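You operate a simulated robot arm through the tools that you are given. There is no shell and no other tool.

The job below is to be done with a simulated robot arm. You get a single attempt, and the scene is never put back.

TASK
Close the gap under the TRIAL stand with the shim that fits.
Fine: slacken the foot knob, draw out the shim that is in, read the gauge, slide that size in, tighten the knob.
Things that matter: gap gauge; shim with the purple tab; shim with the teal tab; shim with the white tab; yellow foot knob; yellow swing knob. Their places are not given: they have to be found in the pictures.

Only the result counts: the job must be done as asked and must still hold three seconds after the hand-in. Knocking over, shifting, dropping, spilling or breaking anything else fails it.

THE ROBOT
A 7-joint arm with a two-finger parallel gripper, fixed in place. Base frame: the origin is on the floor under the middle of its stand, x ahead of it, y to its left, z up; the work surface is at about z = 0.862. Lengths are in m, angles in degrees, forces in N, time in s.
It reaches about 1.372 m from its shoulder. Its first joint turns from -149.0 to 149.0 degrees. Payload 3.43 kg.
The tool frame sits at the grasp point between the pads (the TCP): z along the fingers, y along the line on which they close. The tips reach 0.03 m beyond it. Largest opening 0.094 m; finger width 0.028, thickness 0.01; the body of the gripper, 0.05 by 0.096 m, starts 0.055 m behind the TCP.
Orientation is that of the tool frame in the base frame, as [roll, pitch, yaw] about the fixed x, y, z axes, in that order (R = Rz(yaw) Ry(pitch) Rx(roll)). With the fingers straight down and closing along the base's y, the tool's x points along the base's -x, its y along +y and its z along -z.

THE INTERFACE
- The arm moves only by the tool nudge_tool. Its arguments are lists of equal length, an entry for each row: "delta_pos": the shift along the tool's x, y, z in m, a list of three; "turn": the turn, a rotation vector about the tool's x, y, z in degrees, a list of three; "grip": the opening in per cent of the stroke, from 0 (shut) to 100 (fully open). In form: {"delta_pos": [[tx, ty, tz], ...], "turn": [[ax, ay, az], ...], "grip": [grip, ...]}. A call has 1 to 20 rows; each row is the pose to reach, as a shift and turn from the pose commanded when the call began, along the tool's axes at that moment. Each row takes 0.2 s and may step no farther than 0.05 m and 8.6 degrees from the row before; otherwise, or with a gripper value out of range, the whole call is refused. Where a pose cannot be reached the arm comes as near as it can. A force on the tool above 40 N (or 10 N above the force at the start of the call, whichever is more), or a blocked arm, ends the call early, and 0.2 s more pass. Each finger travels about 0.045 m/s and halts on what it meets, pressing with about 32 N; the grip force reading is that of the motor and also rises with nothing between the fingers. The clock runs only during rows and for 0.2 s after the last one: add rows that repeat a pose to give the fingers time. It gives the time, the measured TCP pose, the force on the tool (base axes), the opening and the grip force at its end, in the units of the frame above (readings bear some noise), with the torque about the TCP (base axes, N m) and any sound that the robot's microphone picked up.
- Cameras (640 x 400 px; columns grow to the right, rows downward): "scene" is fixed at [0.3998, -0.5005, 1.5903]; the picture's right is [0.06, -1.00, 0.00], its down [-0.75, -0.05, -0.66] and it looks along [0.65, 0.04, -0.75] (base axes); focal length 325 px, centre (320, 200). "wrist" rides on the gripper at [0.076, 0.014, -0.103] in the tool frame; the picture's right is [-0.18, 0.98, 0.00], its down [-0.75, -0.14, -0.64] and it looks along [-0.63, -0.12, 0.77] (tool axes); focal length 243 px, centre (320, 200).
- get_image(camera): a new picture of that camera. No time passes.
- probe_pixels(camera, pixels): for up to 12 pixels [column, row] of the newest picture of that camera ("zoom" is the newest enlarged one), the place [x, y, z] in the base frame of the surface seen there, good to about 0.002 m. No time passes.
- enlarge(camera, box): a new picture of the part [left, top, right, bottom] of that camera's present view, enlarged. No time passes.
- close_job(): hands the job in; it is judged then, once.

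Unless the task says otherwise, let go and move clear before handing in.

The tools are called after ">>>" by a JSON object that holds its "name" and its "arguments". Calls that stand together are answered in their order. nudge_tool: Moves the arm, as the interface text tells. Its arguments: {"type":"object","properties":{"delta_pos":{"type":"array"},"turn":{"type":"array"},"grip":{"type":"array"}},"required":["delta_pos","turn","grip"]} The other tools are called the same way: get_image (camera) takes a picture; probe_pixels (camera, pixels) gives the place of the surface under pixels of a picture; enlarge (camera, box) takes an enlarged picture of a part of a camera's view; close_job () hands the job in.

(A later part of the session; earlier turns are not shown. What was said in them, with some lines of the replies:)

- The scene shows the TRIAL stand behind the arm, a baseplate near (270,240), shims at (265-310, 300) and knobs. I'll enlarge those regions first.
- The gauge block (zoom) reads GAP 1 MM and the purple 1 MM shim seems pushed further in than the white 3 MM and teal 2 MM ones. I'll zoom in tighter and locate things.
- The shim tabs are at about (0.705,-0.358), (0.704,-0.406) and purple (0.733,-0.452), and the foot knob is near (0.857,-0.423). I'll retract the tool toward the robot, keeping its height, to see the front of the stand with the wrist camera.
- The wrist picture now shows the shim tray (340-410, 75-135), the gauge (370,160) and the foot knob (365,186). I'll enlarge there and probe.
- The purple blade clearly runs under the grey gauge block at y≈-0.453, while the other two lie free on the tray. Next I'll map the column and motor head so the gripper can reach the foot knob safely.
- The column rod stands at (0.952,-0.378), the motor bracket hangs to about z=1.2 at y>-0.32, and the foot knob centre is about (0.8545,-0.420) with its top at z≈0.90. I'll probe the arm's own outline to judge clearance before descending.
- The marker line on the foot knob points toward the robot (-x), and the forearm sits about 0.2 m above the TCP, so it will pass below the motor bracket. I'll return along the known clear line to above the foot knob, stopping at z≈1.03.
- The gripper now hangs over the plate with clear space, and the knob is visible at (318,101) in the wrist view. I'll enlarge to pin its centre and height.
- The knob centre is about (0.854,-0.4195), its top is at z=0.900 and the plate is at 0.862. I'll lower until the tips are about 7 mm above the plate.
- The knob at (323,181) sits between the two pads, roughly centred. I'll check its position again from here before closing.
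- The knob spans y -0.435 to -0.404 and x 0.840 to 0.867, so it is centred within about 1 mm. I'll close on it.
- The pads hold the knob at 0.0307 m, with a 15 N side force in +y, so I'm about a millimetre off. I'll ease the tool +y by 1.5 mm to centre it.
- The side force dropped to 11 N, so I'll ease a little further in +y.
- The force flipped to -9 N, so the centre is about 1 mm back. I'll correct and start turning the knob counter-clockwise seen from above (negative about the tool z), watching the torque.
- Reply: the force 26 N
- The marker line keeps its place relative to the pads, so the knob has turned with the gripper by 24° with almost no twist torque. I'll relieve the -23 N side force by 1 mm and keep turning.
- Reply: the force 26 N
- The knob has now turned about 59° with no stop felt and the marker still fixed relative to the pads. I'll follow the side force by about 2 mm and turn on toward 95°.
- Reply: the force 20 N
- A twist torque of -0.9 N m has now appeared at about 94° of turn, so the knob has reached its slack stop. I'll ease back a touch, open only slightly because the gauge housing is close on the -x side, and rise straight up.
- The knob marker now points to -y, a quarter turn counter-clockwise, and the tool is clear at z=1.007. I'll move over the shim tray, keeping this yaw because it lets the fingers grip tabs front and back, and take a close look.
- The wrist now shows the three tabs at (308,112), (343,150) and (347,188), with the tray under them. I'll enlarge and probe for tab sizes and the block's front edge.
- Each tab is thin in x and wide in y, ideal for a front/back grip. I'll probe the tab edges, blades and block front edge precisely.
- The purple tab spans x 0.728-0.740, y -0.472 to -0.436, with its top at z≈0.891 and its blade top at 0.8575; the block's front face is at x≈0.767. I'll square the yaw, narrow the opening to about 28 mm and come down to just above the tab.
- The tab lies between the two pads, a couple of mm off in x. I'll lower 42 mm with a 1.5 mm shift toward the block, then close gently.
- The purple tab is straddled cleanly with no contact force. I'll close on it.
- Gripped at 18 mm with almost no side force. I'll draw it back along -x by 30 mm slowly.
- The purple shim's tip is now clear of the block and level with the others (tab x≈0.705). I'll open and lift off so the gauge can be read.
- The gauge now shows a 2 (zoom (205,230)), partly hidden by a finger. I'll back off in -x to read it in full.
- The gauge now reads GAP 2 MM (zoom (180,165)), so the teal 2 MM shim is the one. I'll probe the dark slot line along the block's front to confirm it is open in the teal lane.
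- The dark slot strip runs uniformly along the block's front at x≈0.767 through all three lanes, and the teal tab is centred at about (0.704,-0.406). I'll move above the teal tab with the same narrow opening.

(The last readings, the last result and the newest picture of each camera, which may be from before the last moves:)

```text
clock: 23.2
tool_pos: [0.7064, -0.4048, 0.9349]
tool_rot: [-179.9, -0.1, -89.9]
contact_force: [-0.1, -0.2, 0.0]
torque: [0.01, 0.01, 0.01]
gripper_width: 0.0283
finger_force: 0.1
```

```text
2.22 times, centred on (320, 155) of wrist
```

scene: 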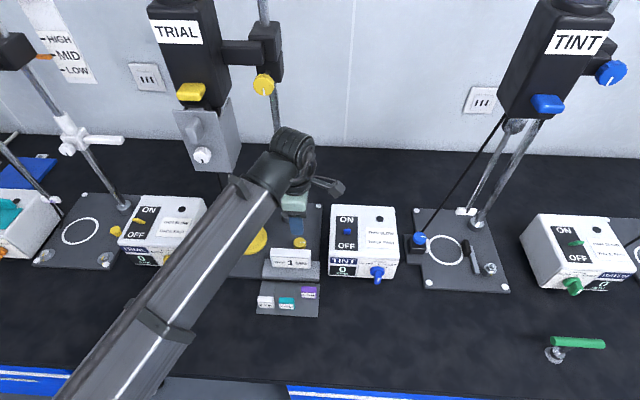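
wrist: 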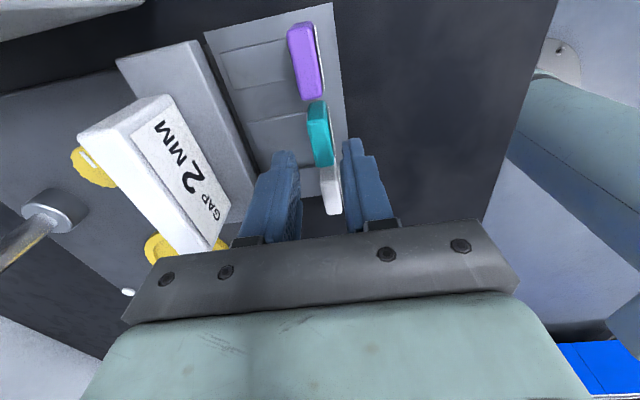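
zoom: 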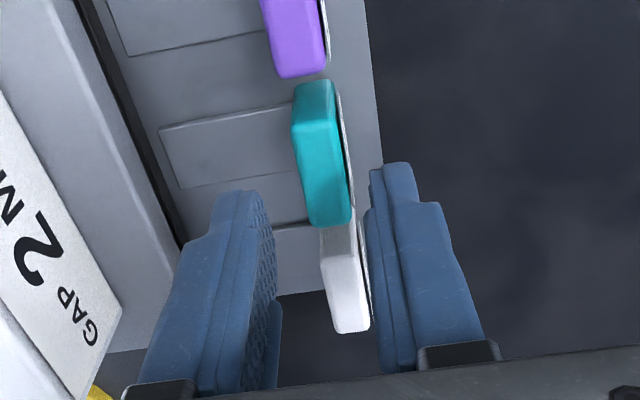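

The teal tab sits between the pads, slightly toward the right-hand pad. I'll shift 1.5 mm and descend to straddle it.

>>> {"name": "nudge_tool", "arguments": {"delta_pos": [[0, 0.0015, 0.015], [0, 0.0015, 0.03], [0, 0.0015, 0.044], [0, 0.0015, 0.044], [0, 0.0015, 0.044]], "turn": [[0, 0, 0], [0, 0, 0], [0, 0, 0], [0, 0, 0], [0, 0, 0]], "grip": [30, 30, 30, 30, 30]}}

>>> {"name": "enlarge", "arguments": {"camera": "wrist", "box": [230, 65, 410, 245]}}

```text
clock: 24.4
tool_pos: [0.703, -0.4029, 0.8932]
tool_rot: [-179.8, 0.0, -89.9]
contact_force: [0.5, 0.4, 0.5]
torque: [0.01, -0.02, -0.02]
gripper_width: 0.0283
finger_force: 0.2
```

```text
2.22 times, centred on (320, 155) of wrist
```

zoom: 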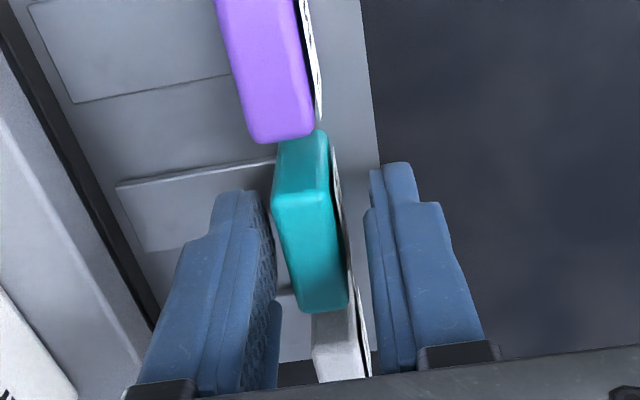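

The teal tab is straddled without contact. I'll shift 2 mm in -y to centre it and close.

>>> {"name": "nudge_tool", "arguments": {"delta_pos": [[0.002, 0, 0], [0.002, 0, 0], [0.002, 0, 0], [0.002, 0, 0], [0.002, 0, 0]], "turn": [[0, 0, 0], [0, 0, 0], [0, 0, 0], [0, 0, 0], [0, 0, 0]], "grip": [30, 14, 5, 3, 3]}}

```text
clock: 25.7
tool_pos: [0.7044, -0.4043, 0.8947]
tool_rot: [-179.7, -0.1, -89.9]
contact_force: [1.4, 2.6, 2.7]
torque: [-0.27, 0.29, -0.17]
gripper_width: 0.0141
finger_force: 45.3
stopped in row 5: the force on the tool passed its limit at 41 N (the readings are from after the stop); the commanded pose is now the measured one
```

The grip closed at 14 mm but a brief force spike over 40 N ended the call. I'll look at what happened before doing anything else.

>>> {"name": "get_image", "arguments": {"camera": "wrist"}}

>>> {"name": "enlarge", "arguments": {"camera": "wrist", "box": [230, 65, 410, 245]}}

>>> {"name": "get_image", "arguments": {"camera": "scene"}}

>>> {"name": "enlarge", "arguments": {"camera": "scene", "box": [240, 240, 330, 330]}}

```text
taken
```

wrist: 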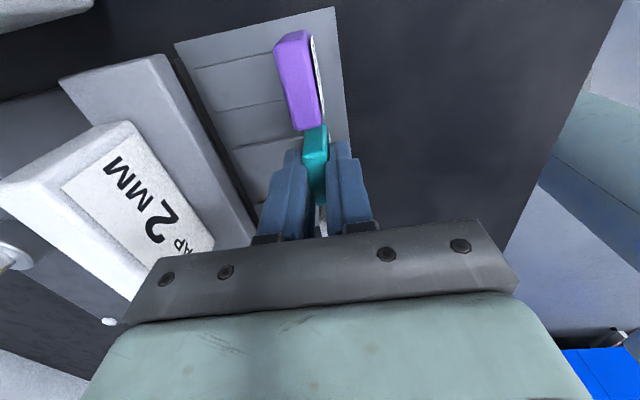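

```text
2.22 times, centred on (320, 155) of wrist
```

zoom: 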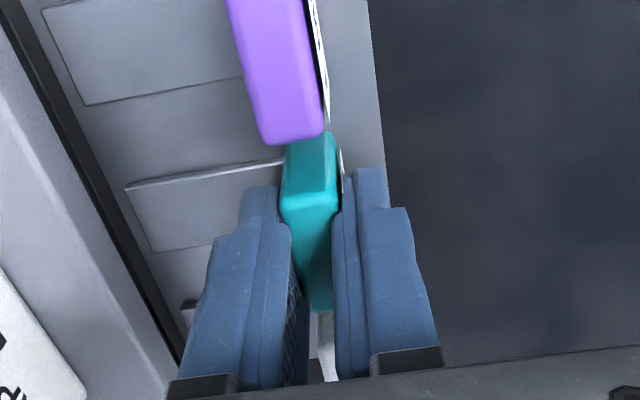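

```text
taken
```

scene: 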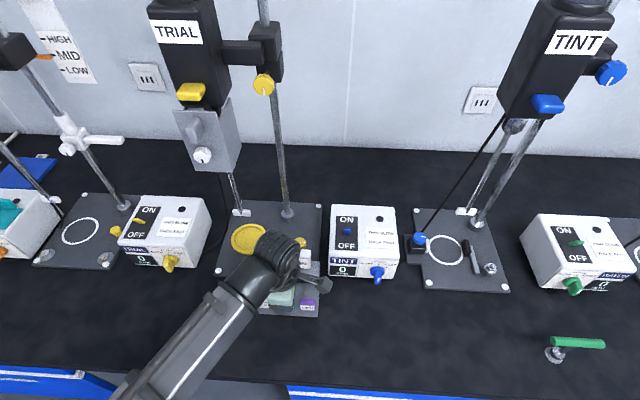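

```text
4.44 times, centred on (285, 285) of scene
```

zoom: 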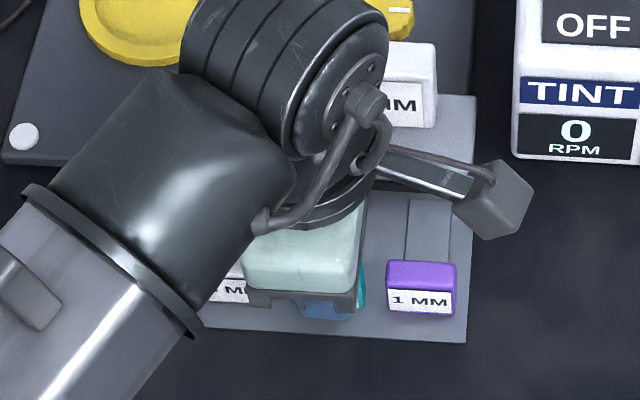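

The teal tab is held squarely (14 mm) and nothing else is touched; the residual force is only a few N. I'll slide it straight toward the block by 30 mm in small steps.

>>> {"name": "nudge_tool", "arguments": {"delta_pos": [[0, -0.004, 0], [0, -0.008, 0], [0, -0.012, 0], [0, -0.016, 0], [0, -0.02, 0], [0, -0.02, 0]], "turn": [[0, 0, 0], [0, 0, 0], [0, 0, 0], [0, 0, 0], [0, 0, 0], [0, 0, 0]], "grip": [3, 3, 3, 3, 3, 3]}}

>>> {"name": "enlarge", "arguments": {"camera": "wrist", "box": [200, 45, 410, 245]}}

```text
clock: 27.1
tool_pos: [0.7235, -0.4052, 0.8945]
tool_rot: [-179.6, -0.1, -89.9]
contact_force: [-1.0, -0.2, 16.3]
torque: [0.67, 0.51, -0.57]
gripper_width: 0.0138
finger_force: 45.5
```

```text
2.00 times, centred on (305, 145) of wrist
```

zoom: 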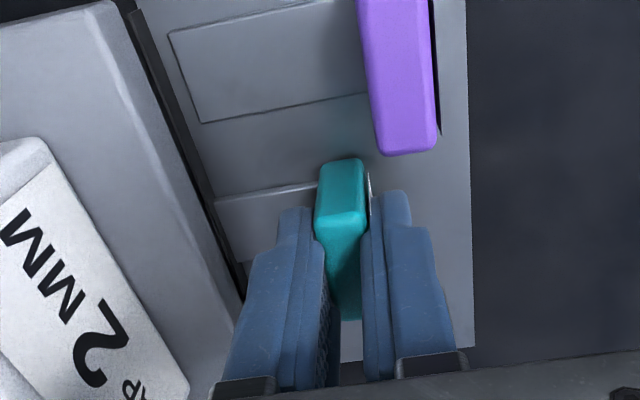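

The teal blade is entering under the block with no resistance along x; there is a 16 N vertical load, so I'll ease up about 1 mm and push the remaining 10 mm.

>>> {"name": "nudge_tool", "arguments": {"delta_pos": [[0, -0.003, -0.001], [0, -0.006, -0.001], [0, -0.009, -0.001], [0, -0.011, -0.001], [0, -0.011, -0.001]], "turn": [[0, 0, 0], [0, 0, 0], [0, 0, 0], [0, 0, 0], [0, 0, 0]], "grip": [3, 3, 3, 3, 3]}}

>>> {"name": "get_image", "arguments": {"camera": "wrist"}}

>>> {"name": "enlarge", "arguments": {"camera": "wrist", "box": [200, 45, 410, 245]}}

```text
clock: 28.3
tool_pos: [0.7342, -0.4046, 0.8955]
tool_rot: [-179.7, 0.0, -89.8]
contact_force: [-2.2, 9.4, -2.1]
torque: [-1.04, 0.33, -0.59]
gripper_width: 0.0138
finger_force: 45.3
```

```text
taken
```

wrist: 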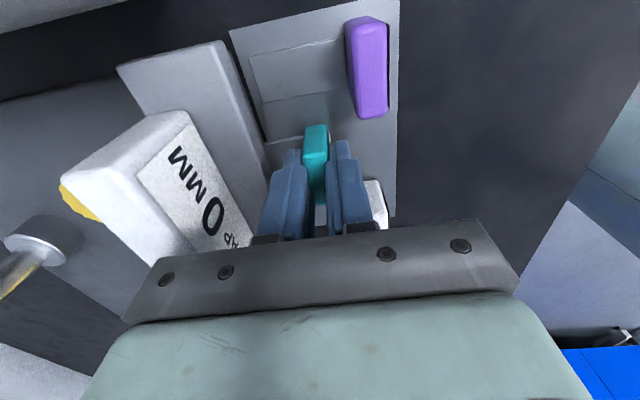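

```text
2.00 times, centred on (305, 145) of wrist
```

zoom: 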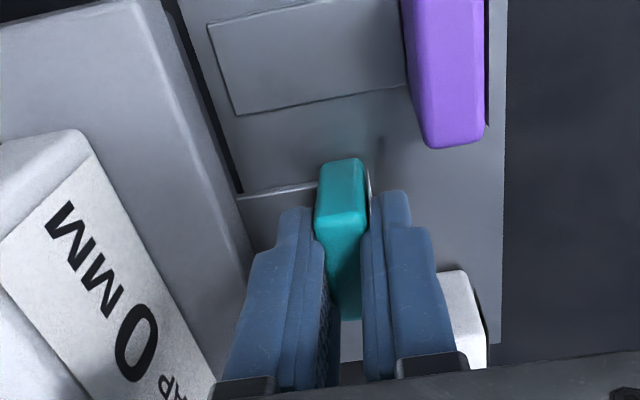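

The gauge now shows 0 MM and the teal tab is where the purple one had been (x≈0.734). I'll push 1.5 mm further to check whether it is fully home.

>>> {"name": "nudge_tool", "arguments": {"delta_pos": [[0, -0.001, 0], [0, -0.0015, 0], [0, -0.0015, 0]], "turn": [[0, 0, 0], [0, 0, 0], [0, 0, 0]], "grip": [3, 3, 3]}}

```text
clock: 29.1
tool_pos: [0.7357, -0.4048, 0.8945]
tool_rot: [-179.9, 0.0, -90.0]
contact_force: [-20.1, 11.1, -14.8]
torque: [0.07, 0.55, -0.24]
gripper_width: 0.0137
finger_force: 45.0
```

A -20 N reaction shows the shim is at its end stop, fully in. I'll open slightly and lift straight off.

>>> {"name": "nudge_tool", "arguments": {"delta_pos": [[0, 0.001, 0], [0, 0.001, 0], [0, 0.001, 0], [0, 0.001, 0], [0, 0.001, -0.03], [0, 0.001, -0.07], [0, 0.001, -0.11], [0, 0.001, -0.11]], "turn": [[0, 0, 0], [0, 0, 0], [0, 0, 0], [0, 0, 0], [0, 0, 0], [0, 0, 0], [0, 0, 0], [0, 0, 0]], "grip": [3, 27, 27, 27, 27, 27, 27, 27]}}

>>> {"name": "get_image", "arguments": {"camera": "wrist"}}

>>> {"name": "get_image", "arguments": {"camera": "scene"}}

```text
clock: 30.9
tool_pos: [0.7367, -0.4032, 1.007]
tool_rot: [-179.7, 0.1, -89.9]
contact_force: [0.7, 0.4, -0.1]
torque: [-0.03, 0.03, 0.01]
gripper_width: 0.0254
finger_force: 0.0
```

```text
taken
```

wrist: 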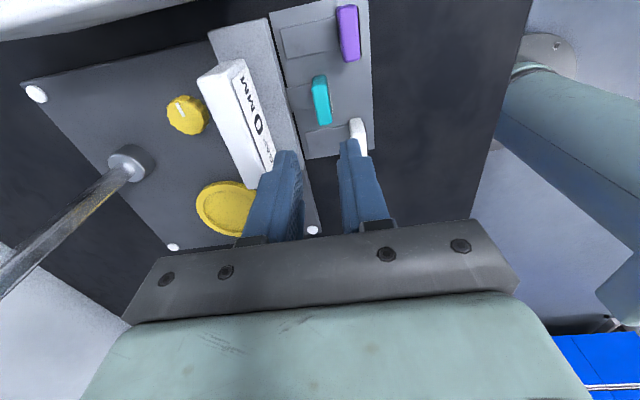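

```text
taken
```

scene: 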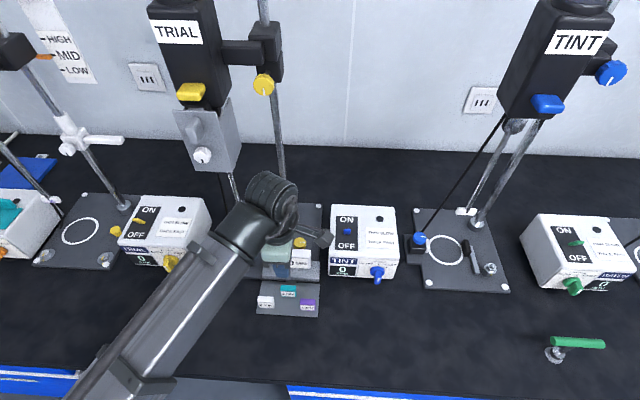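

The gauge reads 0 MM with the teal tab seated and the purple and white ones resting on the tray. I'll move back above the foot knob to tighten it.

>>> {"name": "nudge_tool", "arguments": {"delta_pos": [[0.005, -0.04, 0], [0.012, -0.08, 0], [0.0175, -0.11, 0], [0.0175, -0.1175, 0], [0.0175, -0.1175, 0], [0.0175, -0.1175, 0]], "turn": [[0, 0, 0], [0, 0, 0], [0, 0, 0], [0, 0, 0], [0, 0, 0], [0, 0, 0]], "grip": [44, 44, 44, 44, 44, 44]}}

>>> {"name": "get_image", "arguments": {"camera": "wrist"}}

>>> {"name": "enlarge", "arguments": {"camera": "scene", "box": [240, 220, 340, 320]}}

```text
clock: 32.3
tool_pos: [0.8552, -0.4235, 1.0075]
tool_rot: [-179.7, -0.1, -90.0]
contact_force: [-0.3, 0.4, -0.1]
torque: [0.02, 0.01, -0.02]
gripper_width: 0.0414
finger_force: 0.1
```

```text
taken
```

wrist: 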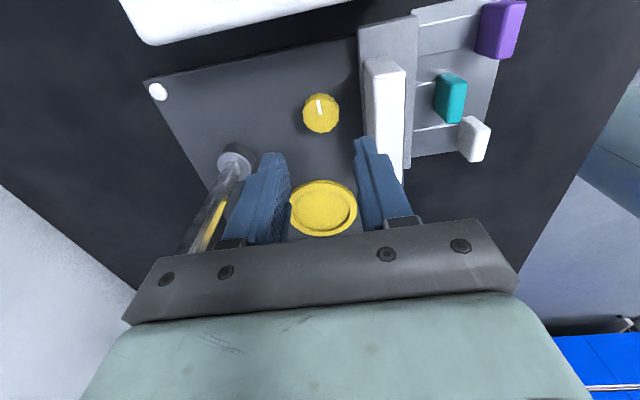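

```text
4.00 times, centred on (290, 270) of scene
```

zoom: 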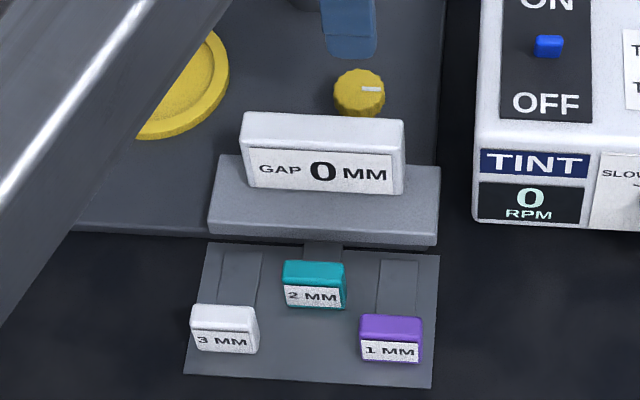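

The scene zoom shows GAP 0 MM with teal in and the knob marker pointing to -y. I'll lower over the knob with a small centring correction and check before gripping.

>>> {"name": "nudge_tool", "arguments": {"delta_pos": [[-0.002, 0.0012, 0.04], [-0.002, 0.0012, 0.08], [-0.002, 0.0012, 0.108], [-0.002, 0.0012, 0.108], [-0.002, 0.0012, 0.108]], "turn": [[0, 0, 0], [0, 0, 0], [0, 0, 0], [0, 0, 0], [0, 0, 0]], "grip": [44, 44, 44, 44, 44]}}

>>> {"name": "get_image", "arguments": {"camera": "wrist"}}

>>> {"name": "enlarge", "arguments": {"camera": "wrist", "box": [250, 120, 400, 260]}}

```text
clock: 33.5
tool_pos: [0.8525, -0.4205, 0.8981]
tool_rot: [-179.7, -0.1, -89.9]
contact_force: [-1.0, 0.2, 0.6]
torque: [0.05, 0.02, 0.02]
gripper_width: 0.0415
finger_force: 0.0
```

```text
taken
```

wrist: 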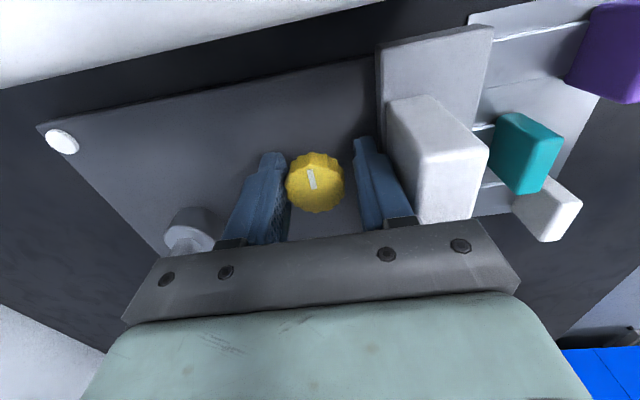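

```text
2.86 times, centred on (325, 190) of wrist
```

zoom: 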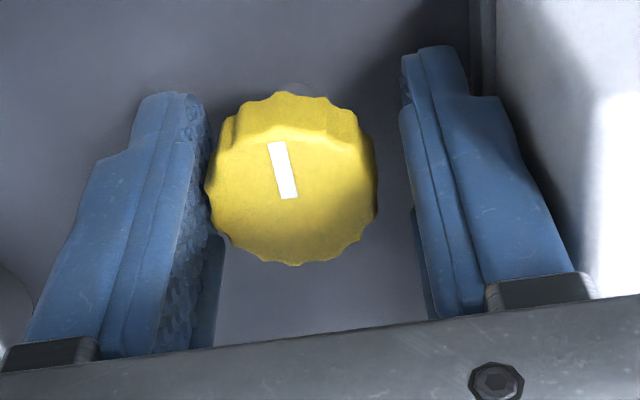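

The knob sits about 2 mm toward +x of the pad centre (zoom: 5 px gap left, 30 px right). I'll shift +x by 2 mm and close.

>>> {"name": "nudge_tool", "arguments": {"delta_pos": [[0, -0.0022, 0], [0, -0.0022, 0], [0, -0.0022, 0], [0, -0.0022, 0], [0, -0.0022, 0], [0, -0.0022, 0]], "turn": [[0, 0, 0], [0, 0, 0], [0, 0, 0], [0, 0, 0], [0, 0, 0], [0, 0, 0]], "grip": [44, 44, 36, 20, 5, 5]}}

```text
clock: 34.9
tool_pos: [0.8547, -0.4199, 0.8997]
tool_rot: [-179.7, -0.1, -89.8]
contact_force: [6.9, -0.4, 1.7]
torque: [0.1, 0.3, -0.02]
gripper_width: 0.0303
finger_force: 45.3
```

Gripped at 30 mm with only 7 N of side force. I'll turn clockwise (positive about the tool z) in steps and follow the side force.

>>> {"name": "nudge_tool", "arguments": {"delta_pos": [[0, -0.0005, 0], [0, -0.0005, 0], [0, -0.0005, 0], [0, -0.0005, 0], [0, -0.0005, 0]], "turn": [[0, 0, 0], [0, 0, 7], [0, 0, 14], [0, 0, 21], [0, 0, 28]], "grip": [5, 5, 5, 5, 5]}}

>>> {"name": "get_image", "arguments": {"camera": "wrist"}}

```text
clock: 36.1
tool_pos: [0.8542, -0.4198, 0.8994]
tool_rot: [-179.8, 0.1, -118.0]
contact_force: [-1.1, 5.2, 2.5]
torque: [-1.03, 0.96, 0.03]
gripper_width: 0.0305
finger_force: 45.3
```

```text
taken
```

wrist: 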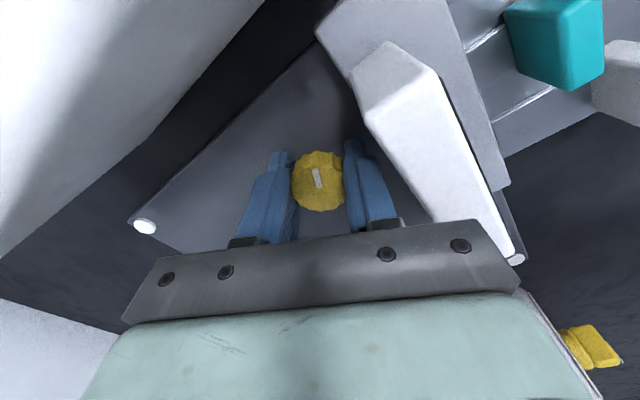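

The knob follows the pads (marker at (319,180) unchanged relative to them) with tiny side forces. I'll turn on another 35°.

>>> {"name": "nudge_tool", "arguments": {"delta_pos": [[0, 0, 0], [0, 0, 0], [0, 0, 0], [0, 0, 0], [0, 0, 0]], "turn": [[0, 0, 7], [0, 0, 14], [0, 0, 21], [0, 0, 28], [0, 0, 35]], "grip": [5, 5, 5, 5, 5]}}

```text
clock: 37.3
tool_pos: [0.8549, -0.4201, 0.8996]
tool_rot: [-179.9, 0.2, -153.0]
contact_force: [-10.9, 3.1, 6.0]
torque: [-0.44, 1.12, 0.03]
gripper_width: 0.0303
finger_force: 45.1
```

At 63° turned there is still no stop, with an 11 N side force in -x. I'll follow it by 1 mm and turn the last 27-30°, watching for the tight stop.

>>> {"name": "nudge_tool", "arguments": {"delta_pos": [[0.0009, 0.0004, 0], [0.0009, 0.0004, 0], [0.0009, 0.0004, 0], [0.0009, 0.0004, 0], [0.0009, 0.0004, 0], [0.0009, 0.0004, 0]], "turn": [[0, 0, 6], [0, 0, 12], [0, 0, 18], [0, 0, 24], [0, 0, 28], [0, 0, 28]], "grip": [5, 5, 5, 5, 5, 5]}}

>>> {"name": "get_image", "arguments": {"camera": "wrist"}}

```text
clock: 38.7
tool_pos: [0.8554, -0.4198, 0.8988]
tool_rot: [179.9, 0.2, 179.1]
contact_force: [-8.1, 9.9, -4.6]
torque: [-0.27, -0.29, -0.02]
gripper_width: 0.0302
finger_force: 44.8
```

```text
taken
```

wrist: 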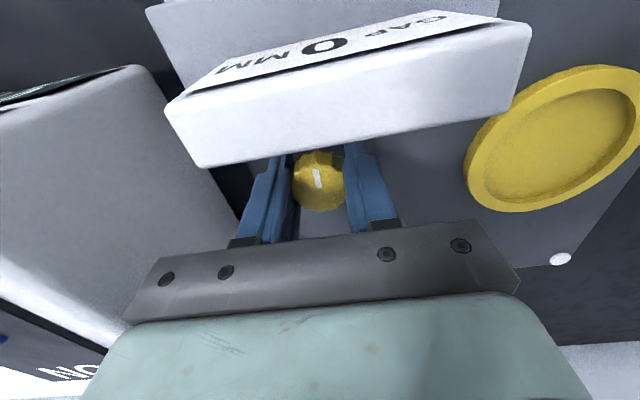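

The marker is back to pointing at the robot (-x), yaw 179°, with no stop torque yet. I'll turn a few degrees more to feel for the tight stop.

>>> {"name": "nudge_tool", "arguments": {"delta_pos": [[0, 0, 0], [0, 0, 0], [0, 0, 0]], "turn": [[0, 0, 3], [0, 0, 5], [0, 0, 5]], "grip": [5, 5, 5]}}

```text
clock: 39.5
tool_pos: [0.8549, -0.4198, 0.8982]
tool_rot: [180.0, 0.4, 174.2]
contact_force: [-2.9, 11.8, -6.3]
torque: [0.1, -0.14, 0.92]
gripper_width: 0.0305
finger_force: 44.7
```

A torque of 0.92 N m shows the knob is hard against its tight stop. I'll open straight away without turning back, and lift clear.

>>> {"name": "nudge_tool", "arguments": {"delta_pos": [[0, 0, 0], [0, 0, 0], [0, 0, 0], [0, 0, 0], [0, 0, -0.03], [0, 0, -0.07], [0, 0, -0.11], [0, 0, -0.11]], "turn": [[0, 0, 0], [0, 0, 0], [0, 0, 0], [0, 0, 0], [0, 0, 0], [0, 0, 0], [0, 0, 0], [0, 0, 0]], "grip": [55, 55, 55, 55, 55, 55, 55, 55]}}

>>> {"name": "get_image", "arguments": {"camera": "wrist"}}

>>> {"name": "enlarge", "arguments": {"camera": "scene", "box": [240, 220, 340, 320]}}

```text
clock: 41.3
tool_pos: [0.8533, -0.4206, 1.0088]
tool_rot: [180.0, 0.3, 174.1]
contact_force: [-0.7, -0.4, 0.0]
torque: [0.01, -0.02, -0.01]
gripper_width: 0.0517
finger_force: 0.1
```

```text
taken
```

wrist: 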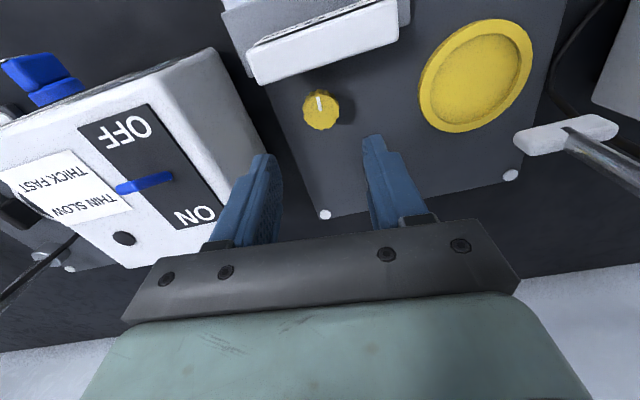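

```text
4.00 times, centred on (290, 270) of scene
```

zoom: 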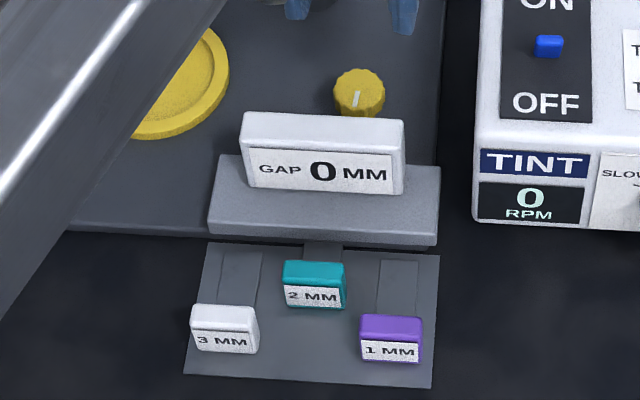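

The gauge holds at GAP 0 MM, teal is in, purple and white lie on the tray, and the foot knob marker points to -x and slightly past. I'll retract along the known clear path toward the robot.

>>> {"name": "nudge_tool", "arguments": {"delta_pos": [[0.0388, -0.0131, 0], [0.0776, -0.0262, 0], [0.1164, -0.0393, 0], [0.1552, -0.0524, 0], [0.194, -0.0655, 0], [0.194, -0.0655, -0.04], [0.194, -0.0655, -0.08], [0.194, -0.0655, -0.08]], "turn": [[0, 0, 0], [0, 0, 0], [0, 0, 0], [0, 0, 0], [0, 0, 0], [0, 0, 0], [0, 0, 0], [0, 0, 0]], "grip": [55, 55, 55, 55, 55, 55, 55, 55]}}

>>> {"name": "get_image", "arguments": {"camera": "wrist"}}

>>> {"name": "get_image", "arguments": {"camera": "scene"}}

>>> {"name": "enlarge", "arguments": {"camera": "wrist", "box": [300, 60, 440, 200]}}

```text
clock: 43.1
tool_pos: [0.6563, -0.4658, 1.0862]
tool_rot: [-179.9, 0.2, 174.2]
contact_force: [-0.2, -0.3, 0.7]
torque: [0.02, -0.01, 0.02]
gripper_width: 0.0517
finger_force: 0.1
```

```text
taken
```

wrist: 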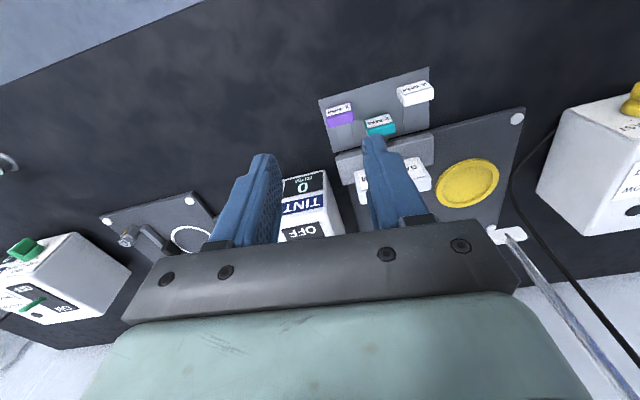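

```text
taken
```

scene: 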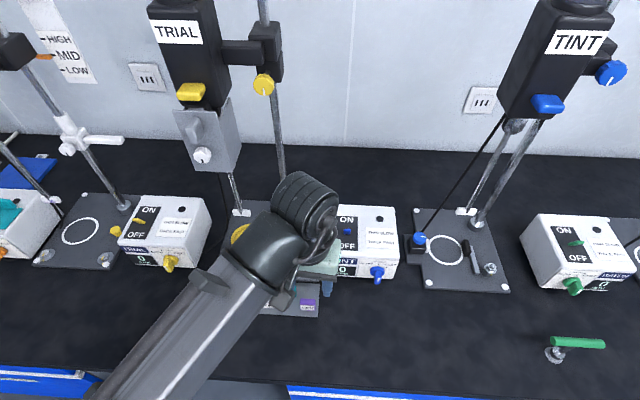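

```text
2.86 times, centred on (370, 130) of wrist
```

zoom: 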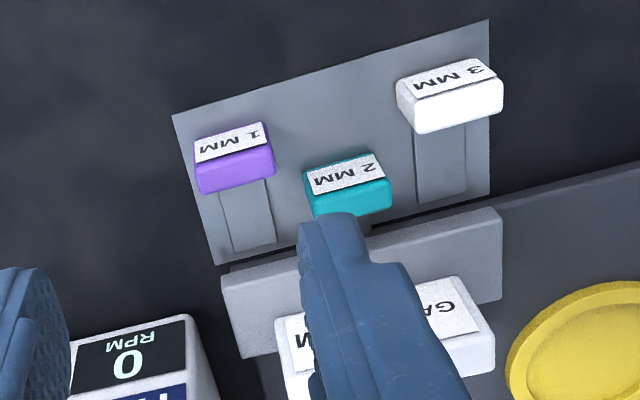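

The teal shim is seated under the block, purple and white rest on the tray, the gauge last read GAP 0 MM, and the foot knob is tight. The arm is clear and nothing else has moved, so I'll hand in the job.

>>> {"name": "close_job", "arguments": {}}

```text
The job is handed in.
```

The TRIAL stand's gap is closed: the teal 2 MM shim is in, and the gauge reads GAP 0 MM. I have handed the job in, but no verdict came back with the hand-in.

- **Foot knob slackened:** I turned it about a quarter turn counter-clockwise until it hit its stop.
- **Old shim drawn out:** The purple 1 MM shim was the one in. With it out, the gauge read GAP 2 MM.
- **New shim slid in:** I pushed the teal 2 MM shim in along its own lane until it hit its end stop. As I gripped its tab, one brief force spike of 41 N stopped the arm. Nothing else was touched or moved.
- **Foot knob tightened:** I turned it clockwise until it stopped hard, a few degrees past where it started.

The purple and white shims are lying on the tray. I did not touch the swing knob, and the arm was clear of the stand before I handed in.
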